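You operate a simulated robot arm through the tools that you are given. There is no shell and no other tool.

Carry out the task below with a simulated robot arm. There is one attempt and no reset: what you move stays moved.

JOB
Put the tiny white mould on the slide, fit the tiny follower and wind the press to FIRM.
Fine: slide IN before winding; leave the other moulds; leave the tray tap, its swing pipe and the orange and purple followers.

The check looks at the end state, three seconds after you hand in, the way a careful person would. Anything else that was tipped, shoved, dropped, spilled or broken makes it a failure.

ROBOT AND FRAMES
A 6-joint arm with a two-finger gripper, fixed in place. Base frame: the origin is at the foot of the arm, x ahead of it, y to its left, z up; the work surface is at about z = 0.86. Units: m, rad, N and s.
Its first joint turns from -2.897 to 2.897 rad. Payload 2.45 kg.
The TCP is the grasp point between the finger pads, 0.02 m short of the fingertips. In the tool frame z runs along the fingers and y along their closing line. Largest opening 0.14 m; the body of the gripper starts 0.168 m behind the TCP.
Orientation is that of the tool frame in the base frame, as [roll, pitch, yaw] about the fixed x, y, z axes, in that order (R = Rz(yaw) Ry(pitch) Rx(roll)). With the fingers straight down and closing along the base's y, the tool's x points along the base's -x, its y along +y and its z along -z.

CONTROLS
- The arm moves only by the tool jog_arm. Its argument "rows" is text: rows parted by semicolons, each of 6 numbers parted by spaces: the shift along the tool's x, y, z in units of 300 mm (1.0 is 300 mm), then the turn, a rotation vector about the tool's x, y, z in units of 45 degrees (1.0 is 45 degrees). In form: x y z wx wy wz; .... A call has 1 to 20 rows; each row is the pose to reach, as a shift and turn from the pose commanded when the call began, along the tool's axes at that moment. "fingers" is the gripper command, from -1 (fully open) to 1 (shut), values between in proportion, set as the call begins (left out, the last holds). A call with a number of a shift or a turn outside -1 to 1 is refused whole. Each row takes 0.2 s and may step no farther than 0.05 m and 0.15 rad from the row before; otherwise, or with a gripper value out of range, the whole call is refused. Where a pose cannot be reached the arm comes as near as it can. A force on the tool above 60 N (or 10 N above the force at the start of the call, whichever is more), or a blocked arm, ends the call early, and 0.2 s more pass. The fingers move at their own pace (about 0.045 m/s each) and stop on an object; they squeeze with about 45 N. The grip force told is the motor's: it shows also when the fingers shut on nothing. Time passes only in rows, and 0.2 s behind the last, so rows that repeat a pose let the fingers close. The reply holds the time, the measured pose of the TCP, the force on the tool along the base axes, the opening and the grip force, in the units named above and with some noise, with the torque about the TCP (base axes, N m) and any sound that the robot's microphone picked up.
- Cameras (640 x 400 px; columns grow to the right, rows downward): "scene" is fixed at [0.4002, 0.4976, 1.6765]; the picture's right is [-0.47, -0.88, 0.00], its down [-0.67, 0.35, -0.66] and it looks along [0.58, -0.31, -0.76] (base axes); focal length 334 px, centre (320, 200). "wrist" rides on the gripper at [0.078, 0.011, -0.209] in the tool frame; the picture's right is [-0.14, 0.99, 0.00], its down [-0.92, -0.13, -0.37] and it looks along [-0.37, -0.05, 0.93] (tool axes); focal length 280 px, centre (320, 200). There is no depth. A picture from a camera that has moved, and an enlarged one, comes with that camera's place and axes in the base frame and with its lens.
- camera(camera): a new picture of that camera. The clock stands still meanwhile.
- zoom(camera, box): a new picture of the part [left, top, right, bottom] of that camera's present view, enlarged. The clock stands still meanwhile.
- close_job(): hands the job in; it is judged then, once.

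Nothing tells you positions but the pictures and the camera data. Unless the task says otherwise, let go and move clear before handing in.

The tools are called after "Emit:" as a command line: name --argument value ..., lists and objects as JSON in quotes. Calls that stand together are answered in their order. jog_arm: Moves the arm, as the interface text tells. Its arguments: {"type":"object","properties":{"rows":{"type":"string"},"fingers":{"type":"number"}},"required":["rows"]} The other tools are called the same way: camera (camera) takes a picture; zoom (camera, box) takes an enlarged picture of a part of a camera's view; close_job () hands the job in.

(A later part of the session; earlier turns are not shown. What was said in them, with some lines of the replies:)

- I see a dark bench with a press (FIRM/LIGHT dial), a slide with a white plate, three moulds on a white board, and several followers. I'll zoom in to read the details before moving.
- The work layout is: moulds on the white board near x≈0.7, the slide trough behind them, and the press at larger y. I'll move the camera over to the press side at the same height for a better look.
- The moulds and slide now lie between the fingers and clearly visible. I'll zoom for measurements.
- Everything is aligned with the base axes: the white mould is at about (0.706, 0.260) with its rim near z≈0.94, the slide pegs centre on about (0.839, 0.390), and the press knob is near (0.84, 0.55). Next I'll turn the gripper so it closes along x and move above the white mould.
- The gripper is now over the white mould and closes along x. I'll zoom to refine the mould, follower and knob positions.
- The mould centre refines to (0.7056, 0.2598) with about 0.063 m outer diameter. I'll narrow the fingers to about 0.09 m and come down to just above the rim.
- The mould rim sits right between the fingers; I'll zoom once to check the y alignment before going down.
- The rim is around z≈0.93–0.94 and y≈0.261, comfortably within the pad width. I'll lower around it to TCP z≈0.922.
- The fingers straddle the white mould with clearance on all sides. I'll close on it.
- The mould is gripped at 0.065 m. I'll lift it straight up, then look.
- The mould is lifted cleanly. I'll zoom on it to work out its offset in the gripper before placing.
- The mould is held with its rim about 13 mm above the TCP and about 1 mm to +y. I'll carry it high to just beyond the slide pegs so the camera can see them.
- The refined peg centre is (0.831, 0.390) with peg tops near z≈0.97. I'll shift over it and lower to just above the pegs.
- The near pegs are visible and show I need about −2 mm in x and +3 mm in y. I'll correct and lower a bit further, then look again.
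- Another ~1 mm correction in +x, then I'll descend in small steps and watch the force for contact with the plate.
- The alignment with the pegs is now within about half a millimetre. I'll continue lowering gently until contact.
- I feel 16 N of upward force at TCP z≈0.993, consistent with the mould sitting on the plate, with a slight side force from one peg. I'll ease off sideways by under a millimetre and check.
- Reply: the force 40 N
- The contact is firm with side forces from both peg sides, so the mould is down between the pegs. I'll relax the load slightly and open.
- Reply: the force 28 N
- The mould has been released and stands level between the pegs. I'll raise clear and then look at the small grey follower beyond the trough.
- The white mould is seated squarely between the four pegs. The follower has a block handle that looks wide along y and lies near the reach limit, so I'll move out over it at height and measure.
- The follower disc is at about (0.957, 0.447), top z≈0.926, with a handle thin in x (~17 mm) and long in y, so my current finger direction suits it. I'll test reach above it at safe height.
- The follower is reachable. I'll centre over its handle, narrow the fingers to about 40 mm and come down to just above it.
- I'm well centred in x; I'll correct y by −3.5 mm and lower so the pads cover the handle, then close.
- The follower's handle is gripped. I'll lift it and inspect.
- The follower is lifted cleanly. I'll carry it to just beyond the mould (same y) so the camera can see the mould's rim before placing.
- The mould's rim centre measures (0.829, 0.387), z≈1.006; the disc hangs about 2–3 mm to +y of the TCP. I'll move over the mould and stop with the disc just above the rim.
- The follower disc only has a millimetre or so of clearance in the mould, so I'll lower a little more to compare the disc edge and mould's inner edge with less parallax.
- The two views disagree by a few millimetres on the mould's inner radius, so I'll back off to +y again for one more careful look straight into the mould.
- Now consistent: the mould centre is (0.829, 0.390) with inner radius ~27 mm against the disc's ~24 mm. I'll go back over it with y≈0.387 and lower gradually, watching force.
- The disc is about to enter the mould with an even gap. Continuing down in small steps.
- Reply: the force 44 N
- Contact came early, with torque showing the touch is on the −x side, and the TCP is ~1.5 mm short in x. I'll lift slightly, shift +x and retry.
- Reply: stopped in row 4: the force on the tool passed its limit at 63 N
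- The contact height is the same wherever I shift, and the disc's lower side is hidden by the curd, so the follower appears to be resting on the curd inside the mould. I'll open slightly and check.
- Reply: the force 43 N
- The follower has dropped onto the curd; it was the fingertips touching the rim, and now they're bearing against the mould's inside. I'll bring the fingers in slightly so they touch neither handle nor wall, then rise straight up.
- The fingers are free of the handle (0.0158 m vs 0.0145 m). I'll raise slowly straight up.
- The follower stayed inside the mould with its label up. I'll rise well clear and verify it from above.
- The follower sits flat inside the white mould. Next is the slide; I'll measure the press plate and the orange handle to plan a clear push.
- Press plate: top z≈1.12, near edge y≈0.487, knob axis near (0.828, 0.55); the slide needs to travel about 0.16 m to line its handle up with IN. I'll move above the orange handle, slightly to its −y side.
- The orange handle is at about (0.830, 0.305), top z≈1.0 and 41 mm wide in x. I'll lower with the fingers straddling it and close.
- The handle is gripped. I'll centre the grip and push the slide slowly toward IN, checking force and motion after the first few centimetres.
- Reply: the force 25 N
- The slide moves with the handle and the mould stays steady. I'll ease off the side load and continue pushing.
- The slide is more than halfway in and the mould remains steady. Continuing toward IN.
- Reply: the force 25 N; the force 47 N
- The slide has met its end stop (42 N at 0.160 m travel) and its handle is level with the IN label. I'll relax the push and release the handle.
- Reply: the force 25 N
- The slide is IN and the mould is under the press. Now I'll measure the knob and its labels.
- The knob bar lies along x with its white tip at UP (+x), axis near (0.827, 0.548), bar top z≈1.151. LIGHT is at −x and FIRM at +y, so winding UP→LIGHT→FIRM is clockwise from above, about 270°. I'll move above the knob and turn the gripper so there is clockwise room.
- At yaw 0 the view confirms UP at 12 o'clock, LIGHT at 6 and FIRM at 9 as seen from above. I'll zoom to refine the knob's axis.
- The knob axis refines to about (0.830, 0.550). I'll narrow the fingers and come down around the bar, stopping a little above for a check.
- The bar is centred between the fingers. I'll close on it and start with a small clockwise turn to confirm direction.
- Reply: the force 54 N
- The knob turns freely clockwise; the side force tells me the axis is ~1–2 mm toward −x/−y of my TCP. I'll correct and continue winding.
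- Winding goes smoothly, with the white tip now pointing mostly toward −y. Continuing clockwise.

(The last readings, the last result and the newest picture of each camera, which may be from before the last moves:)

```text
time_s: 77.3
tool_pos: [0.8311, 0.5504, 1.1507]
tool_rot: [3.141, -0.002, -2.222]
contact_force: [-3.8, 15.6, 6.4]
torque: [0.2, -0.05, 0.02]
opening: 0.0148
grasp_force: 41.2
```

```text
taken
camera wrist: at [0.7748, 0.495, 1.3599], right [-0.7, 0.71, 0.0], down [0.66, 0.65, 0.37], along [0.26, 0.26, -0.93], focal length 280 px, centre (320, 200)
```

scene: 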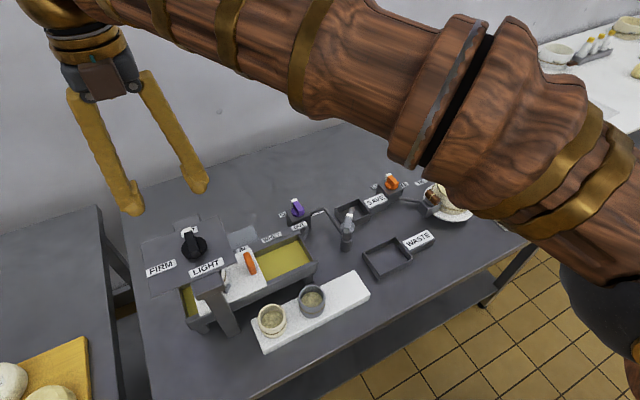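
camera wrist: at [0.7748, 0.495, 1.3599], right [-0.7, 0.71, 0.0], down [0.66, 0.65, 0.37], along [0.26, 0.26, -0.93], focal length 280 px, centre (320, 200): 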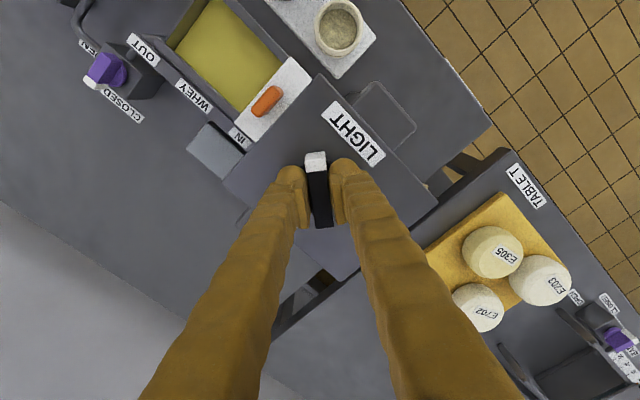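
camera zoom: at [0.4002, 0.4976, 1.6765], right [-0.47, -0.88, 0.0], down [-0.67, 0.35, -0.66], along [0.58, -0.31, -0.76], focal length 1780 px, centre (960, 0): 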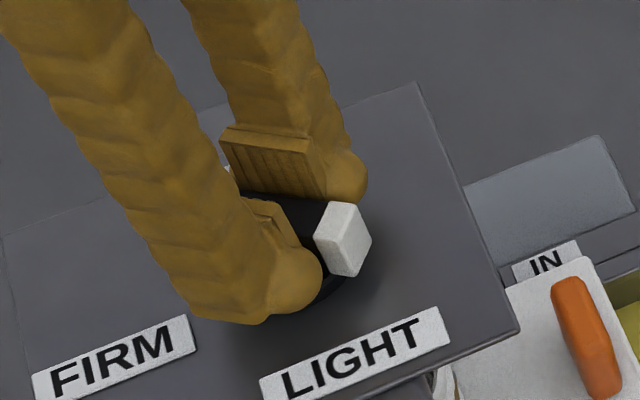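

At 127° of winding, approaching LIGHT, with low resistance. Continuing clockwise while watching the tracking.

Emit:
jog_arm --rows "0 0 0 0 0 0.13; 0 0 0 0 0 0.26; 0 0 0 0 0 0.39; 0 0 0 0 0 0.52; 0 0 0 0 0 0.65; 0 0 0 0 0 0.78; 0 0 0 0 0 0.78"

Emit:
jog_arm --rows "0 0 0 0 0 0.13; 0 0 0 0 0 0.26; 0 0 0 0 0 0.39; 0 0 0 0 0 0.39"

Emit:
zoom --camera "scene" --box '[140, 200, 260, 275]'

Emit:
camera --camera "wrist"

```text
time_s: 78.9
tool_pos: [0.8296, 0.5506, 1.1507]
tool_rot: [3.142, -0.002, -2.836]
contact_force: [-17.6, 9.9, 7.2]
torque: [0.06, 0.28, -0.03]
opening: 0.0148
grasp_force: 40.9
```

```text
time_s: 79.9
tool_pos: [0.8299, 0.55, 1.1509]
tool_rot: [-3.139, -0.002, -3.141]
contact_force: [-23.4, 2.0, 1.4]
torque: [0.04, 0.29, 0.01]
opening: 0.015
grasp_force: 41.0
```

```text
5.33 times, centred on (200, 238) of scene
camera zoom: at [0.4002, 0.4976, 1.6765], right [-0.47, -0.88, 0.0], down [-0.67, 0.35, -0.66], along [0.58, -0.31, -0.76], focal length 1780 px, centre (960, 0)
```

zoom: 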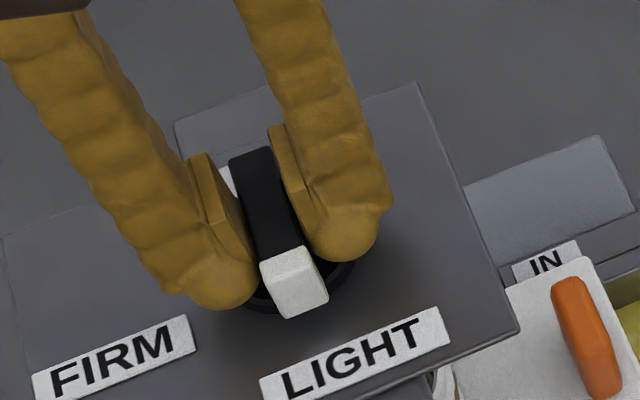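

```text
taken
camera wrist: at [0.7527, 0.5618, 1.3599], right [0.14, 0.99, 0.0], down [0.92, -0.13, 0.37], along [0.36, -0.05, -0.93], focal length 280 px, centre (320, 200)
```

wrist: 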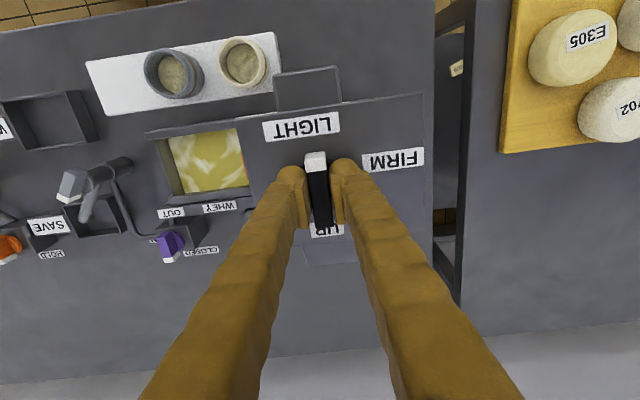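

Halfway past LIGHT (180°): whey is appearing in the trough, as expected under pressure. I'll correct x slightly and continue toward FIRM.

Emit:
jog_arm --rows "0.0025 0 0 0 0 0.13; 0.0025 0 0 0 0 0.26; 0.0025 0 0 0 0 0.39; 0.0025 0 0 0 0 0.52; 0.0025 0 0 0 0 0.65; 0.0025 0 0 0 0 0.65"

Emit:
zoom --camera "scene" --box '[140, 200, 260, 275]'

```text
time_s: 81.3
tool_pos: [0.8312, 0.5509, 1.1508]
tool_rot: [-3.139, 0.0, 2.631]
contact_force: [6.4, 19.7, 3.5]
torque: [0.2, -0.04, 0.05]
opening: 0.015
grasp_force: 41.1
```

```text
5.33 times, centred on (200, 238) of scene
camera zoom: at [0.4002, 0.4976, 1.6765], right [-0.47, -0.88, 0.0], down [-0.67, 0.35, -0.66], along [0.58, -0.31, -0.76], focal length 1780 px, centre (960, 0)
```

zoom: 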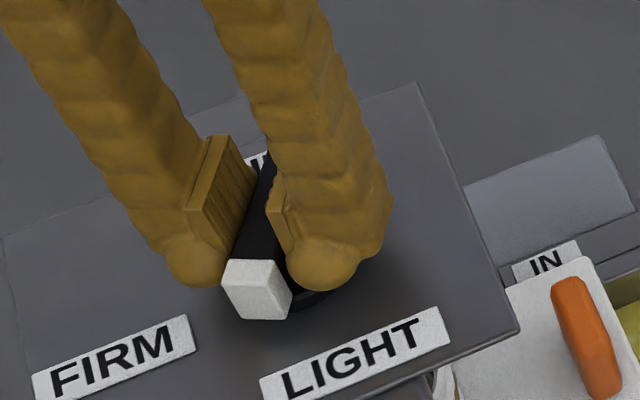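

Emit:
jog_arm --rows "0 0 0 0 0 0.13; 0 0 0 0 0 0.26; 0 0 0 0 0 0.39; 0 0 0 0 0 0.52; 0 0 0 0 0 0.65; 0 0 0 0 0 0.65"

Emit:
zoom --camera "scene" --box '[140, 200, 260, 275]'

Emit:
camera --camera "wrist"

```text
time_s: 82.7
tool_pos: [0.8299, 0.5509, 1.1506]
tool_rot: [-3.141, 0.002, 2.119]
contact_force: [20.5, 22.3, 11.7]
torque: [0.23, -0.24, 0.07]
opening: 0.0148
grasp_force: 41.3
```

```text
5.33 times, centred on (200, 238) of scene
camera zoom: at [0.4002, 0.4976, 1.6765], right [-0.47, -0.88, 0.0], down [-0.67, 0.35, -0.66], along [0.58, -0.31, -0.76], focal length 1780 px, centre (960, 0)
```

zoom: 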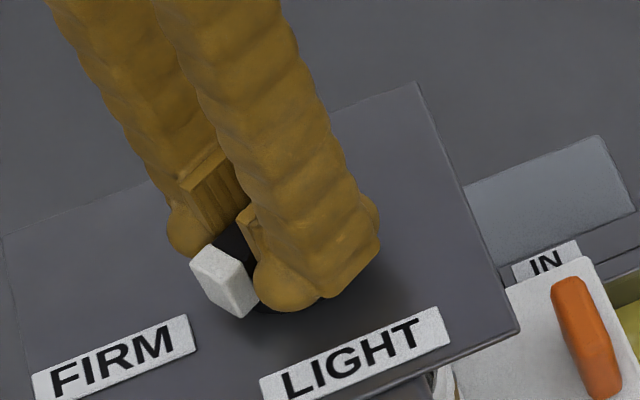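

```text
taken
camera wrist: at [0.7991, 0.6233, 1.3597], right [0.92, 0.4, 0.0], down [0.37, -0.85, 0.37], along [0.15, -0.34, -0.93], focal length 280 px, centre (320, 200)
```

wrist: 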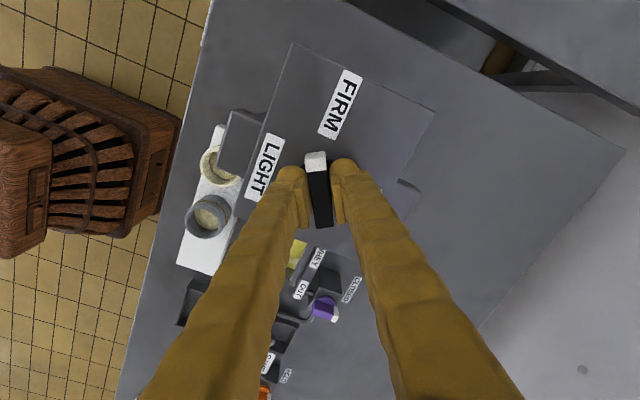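

Emit:
jog_arm --rows "0.001 0.003 0 0 0 0.1; 0.001 0.003 0 0 0 0.2; 0.001 0.003 0 0 0 0.3; 0.001 0.003 0 0 0 0.4; 0.001 0.003 0 0 0 0.4"

Emit:
zoom --camera "scene" --box '[140, 200, 260, 275]'

Emit:
camera --camera "wrist"

```text
time_s: 83.9
tool_pos: [0.8302, 0.5497, 1.151]
tool_rot: [-3.139, 0.001, 1.807]
contact_force: [13.2, -3.9, 18.9]
torque: [-0.15, -0.15, 0.01]
opening: 0.015
grasp_force: 41.1
```

```text
5.33 times, centred on (200, 238) of scene
camera zoom: at [0.4002, 0.4976, 1.6765], right [-0.47, -0.88, 0.0], down [-0.67, 0.35, -0.66], along [0.58, -0.31, -0.76], focal length 1780 px, centre (960, 0)
```

zoom: 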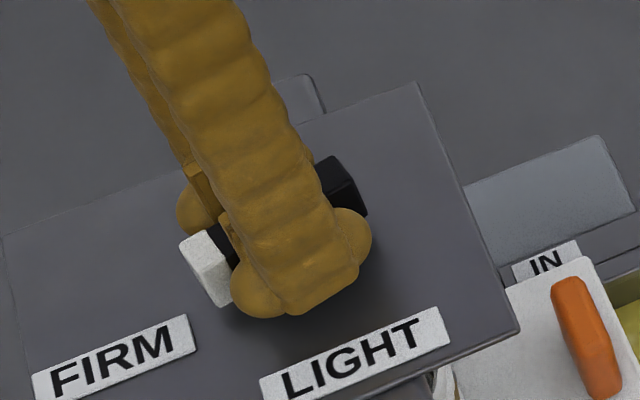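

```text
taken
camera wrist: at [0.8232, 0.6297, 1.3595], right [1.0, 0.1, 0.0], down [0.09, -0.92, 0.37], along [0.04, -0.37, -0.93], focal length 280 px, centre (320, 200)
```

wrist: 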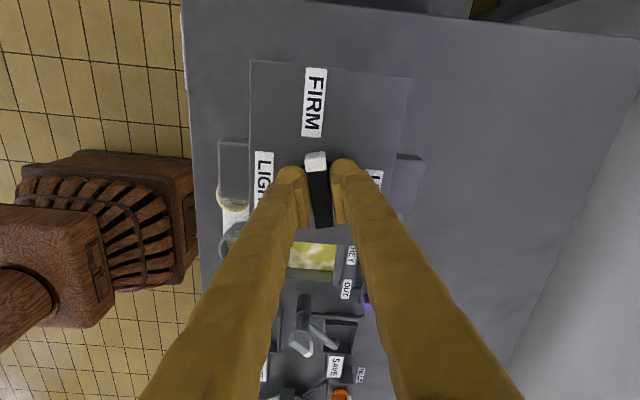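

The tip is nearly on FIRM (256° wound). I'll go on in small steps, watching for a stop.

Emit:
jog_arm --rows "0.001 0 0.001 0 0 0.05; 0.001 0 0.001 0 0 0.1; 0.001 0 0.001 0 0 0.13; 0.001 0 0.001 0 0 0.13"

Emit:
zoom --camera "wrist" --box '[230, 50, 430, 175]'

Emit:
zoom --camera "scene" --box '[140, 200, 260, 275]'

```text
time_s: 84.9
tool_pos: [0.8293, 0.5521, 1.1506]
tool_rot: [-3.141, -0.001, 1.705]
contact_force: [22.2, -0.2, 20.7]
torque: [-0.01, -0.23, 0.98]
opening: 0.0156
grasp_force: 41.5
```

```text
3.20 times, centred on (330, 112) of wrist
camera zoom: at [0.831, 0.6301, 1.3595], right [1.0, 0.0, 0.0], down [0.0, -0.93, 0.37], along [0.0, -0.37, -0.93], focal length 897 px, centre (288, 480)
```

zoom: 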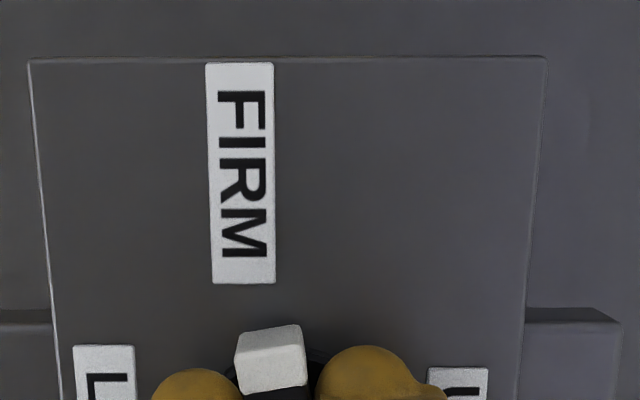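

```text
5.33 times, centred on (200, 238) of scene
camera zoom: at [0.4002, 0.4976, 1.6765], right [-0.47, -0.88, 0.0], down [-0.67, 0.35, -0.66], along [0.58, -0.31, -0.76], focal length 1780 px, centre (960, 0)
```

zoom: 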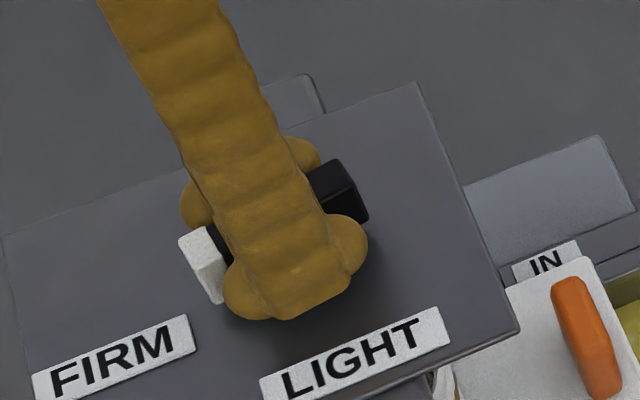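

Torque jumped to ~1 N·m: the knob has reached its stop, pointing at FIRM (~260° wound). I'll ease the twist, release and rise clear.

Emit:
jog_arm --rows "0 0 0 0 0 -0.05; 0 0 0 0 0 -0.05"

Emit:
jog_arm --rows "0 0 0 0 0 0; 0 0 0 0 0 0; 0 0 0 0 0 0" --fingers 0.4286

Emit:
jog_arm --rows "0 0 -0.04 0 0 0; 0 0 -0.12 0 0 0; 0 0 -0.25 0 0 0; 0 0 -0.4 0 0 0; 0 0 -0.5 0 0 0; 0 0 -0.5 0 0 0"

Emit:
camera --camera "wrist"

Emit:
zoom --camera "scene" --box '[140, 200, 260, 275]'

```text
time_s: 85.5
tool_pos: [0.8286, 0.5516, 1.1505]
tool_rot: [-3.139, 0.001, 1.743]
contact_force: [18.4, -8.7, 17.0]
torque: [-0.11, -0.22, 0.08]
opening: 0.0147
grasp_force: 41.4
```

```text
time_s: 86.3
tool_pos: [0.8308, 0.5513, 1.1508]
tool_rot: [-3.14, -0.001, 1.746]
contact_force: [-0.3, 0.3, 1.2]
torque: [-0.03, -0.02, 0.0]
opening: 0.0401
grasp_force: 0.1
```

```text
time_s: 87.7
tool_pos: [0.8283, 0.5509, 1.2992]
tool_rot: [-3.139, 0.0, 1.745]
contact_force: [0.7, 0.3, -0.6]
torque: [-0.02, 0.01, 0.0]
opening: 0.0401
grasp_force: 0.1
```

```text
taken
camera wrist: at [0.8269, 0.6305, 1.508], right [1.0, 0.04, 0.0], down [0.03, -0.93, 0.37], along [0.01, -0.37, -0.93], focal length 280 px, centre (320, 200)
```

wrist: 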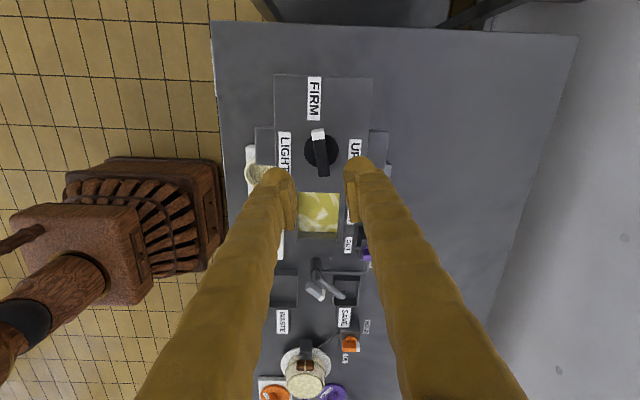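

```text
5.33 times, centred on (200, 238) of scene
camera zoom: at [0.4002, 0.4976, 1.6765], right [-0.47, -0.88, 0.0], down [-0.67, 0.35, -0.66], along [0.58, -0.31, -0.76], focal length 1780 px, centre (960, 0)
```

zoom: 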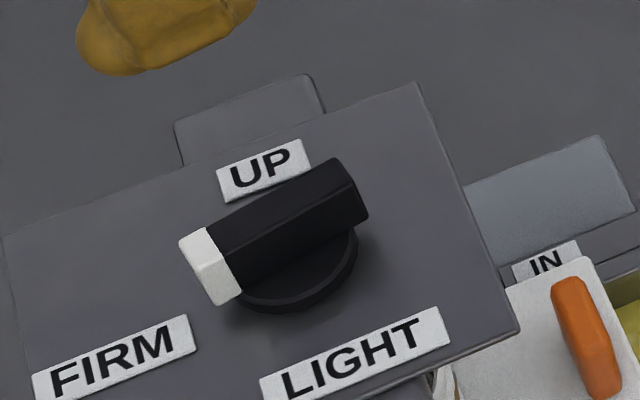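

The knob points at FIRM and stays there. I'll retreat clear of the bench and inspect everything.

Emit:
jog_arm --rows "0 0 -0.15 0 0 0; -0.04 -0.13 -0.22 0 0 0; -0.08 -0.27 -0.28 0 0 0; -0.12 -0.41 -0.333 0 0 0; -0.165 -0.55 -0.333 0 0 0; -0.213 -0.69 -0.333 0 0 0; -0.213 -0.714 -0.333 0 0 0"

Emit:
camera --camera "scene"

Emit:
camera --camera "wrist"

Emit:
zoom --camera "scene" --box '[130, 200, 330, 325]'

```text
time_s: 89.3
tool_pos: [0.6297, 0.4515, 1.4007]
tool_rot: [-3.141, 0.0, 1.745]
contact_force: [0.3, -0.4, -0.2]
torque: [-0.04, 0.07, -0.03]
opening: 0.0401
grasp_force: 0.1
```

```text
taken
```

scene: 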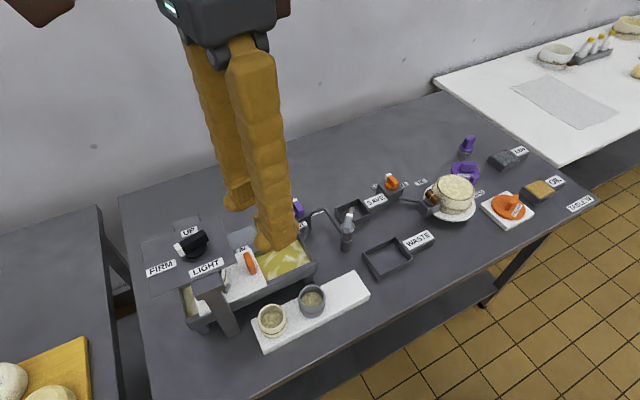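

```text
taken
camera wrist: at [0.6281, 0.5315, 1.6093], right [1.0, 0.04, 0.0], down [0.03, -0.93, 0.37], along [0.01, -0.37, -0.93], focal length 280 px, centre (320, 200)
```

wrist: 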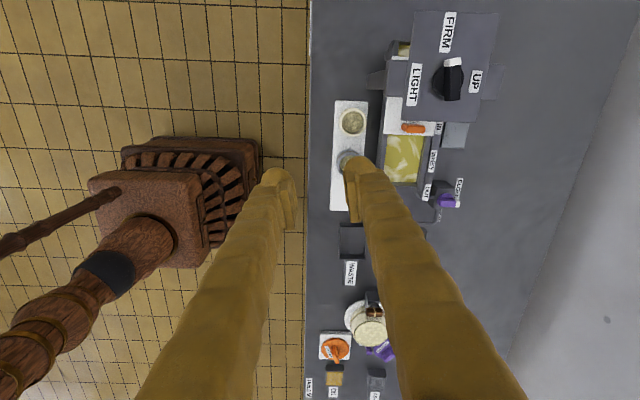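

```text
3.20 times, centred on (230, 262) of scene
camera zoom: at [0.4002, 0.4976, 1.6765], right [-0.47, -0.88, 0.0], down [-0.67, 0.35, -0.66], along [0.58, -0.31, -0.76], focal length 1068 px, centre (608, 0)
```

zoom: 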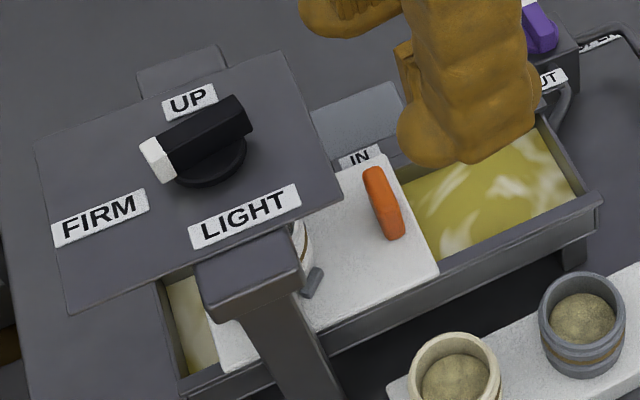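

The knob points at FIRM, the slide is at IN with the white mould under the press, and whey has run into the tray. The cream and grey moulds, the tap, its pipe and the coloured followers look unmoved, and the arm is clear. I'm handing in.

Emit:
close_job

```text
The job is handed in.
```

I handed the job in with the press wound to FIRM. No result came back, so I can't tell you whether it passed.

- **Mould:** The white mould sits on the slide between its four pegs. Before it went under the press I could see it standing level.
- **Follower:** The small grey follower is inside the mould, flat on the curd, and its label was visible from above.
- **Slide:** It was pushed to its end stop before winding, and its handle lines up with the IN label.
- **Press:** I wound the knob clockwise about 260°, past LIGHT, until it met a stop. Its white tip points at FIRM and stayed there after I let go.

Whey ran into the tray during winding and I saw no overflow. I did not touch the other two moulds, the tray tap, its swing pipe, or the orange and purple followers, and they looked unmoved in the last picture.

While I was fitting the follower, the fingertips pressed on the mould's rim with about 63 N at most. The mould stayed between its pegs and I saw no damage. I could not see fully under the press plate at the end, so the last clear view of the follower in the mould was just before it went fully under the plate.
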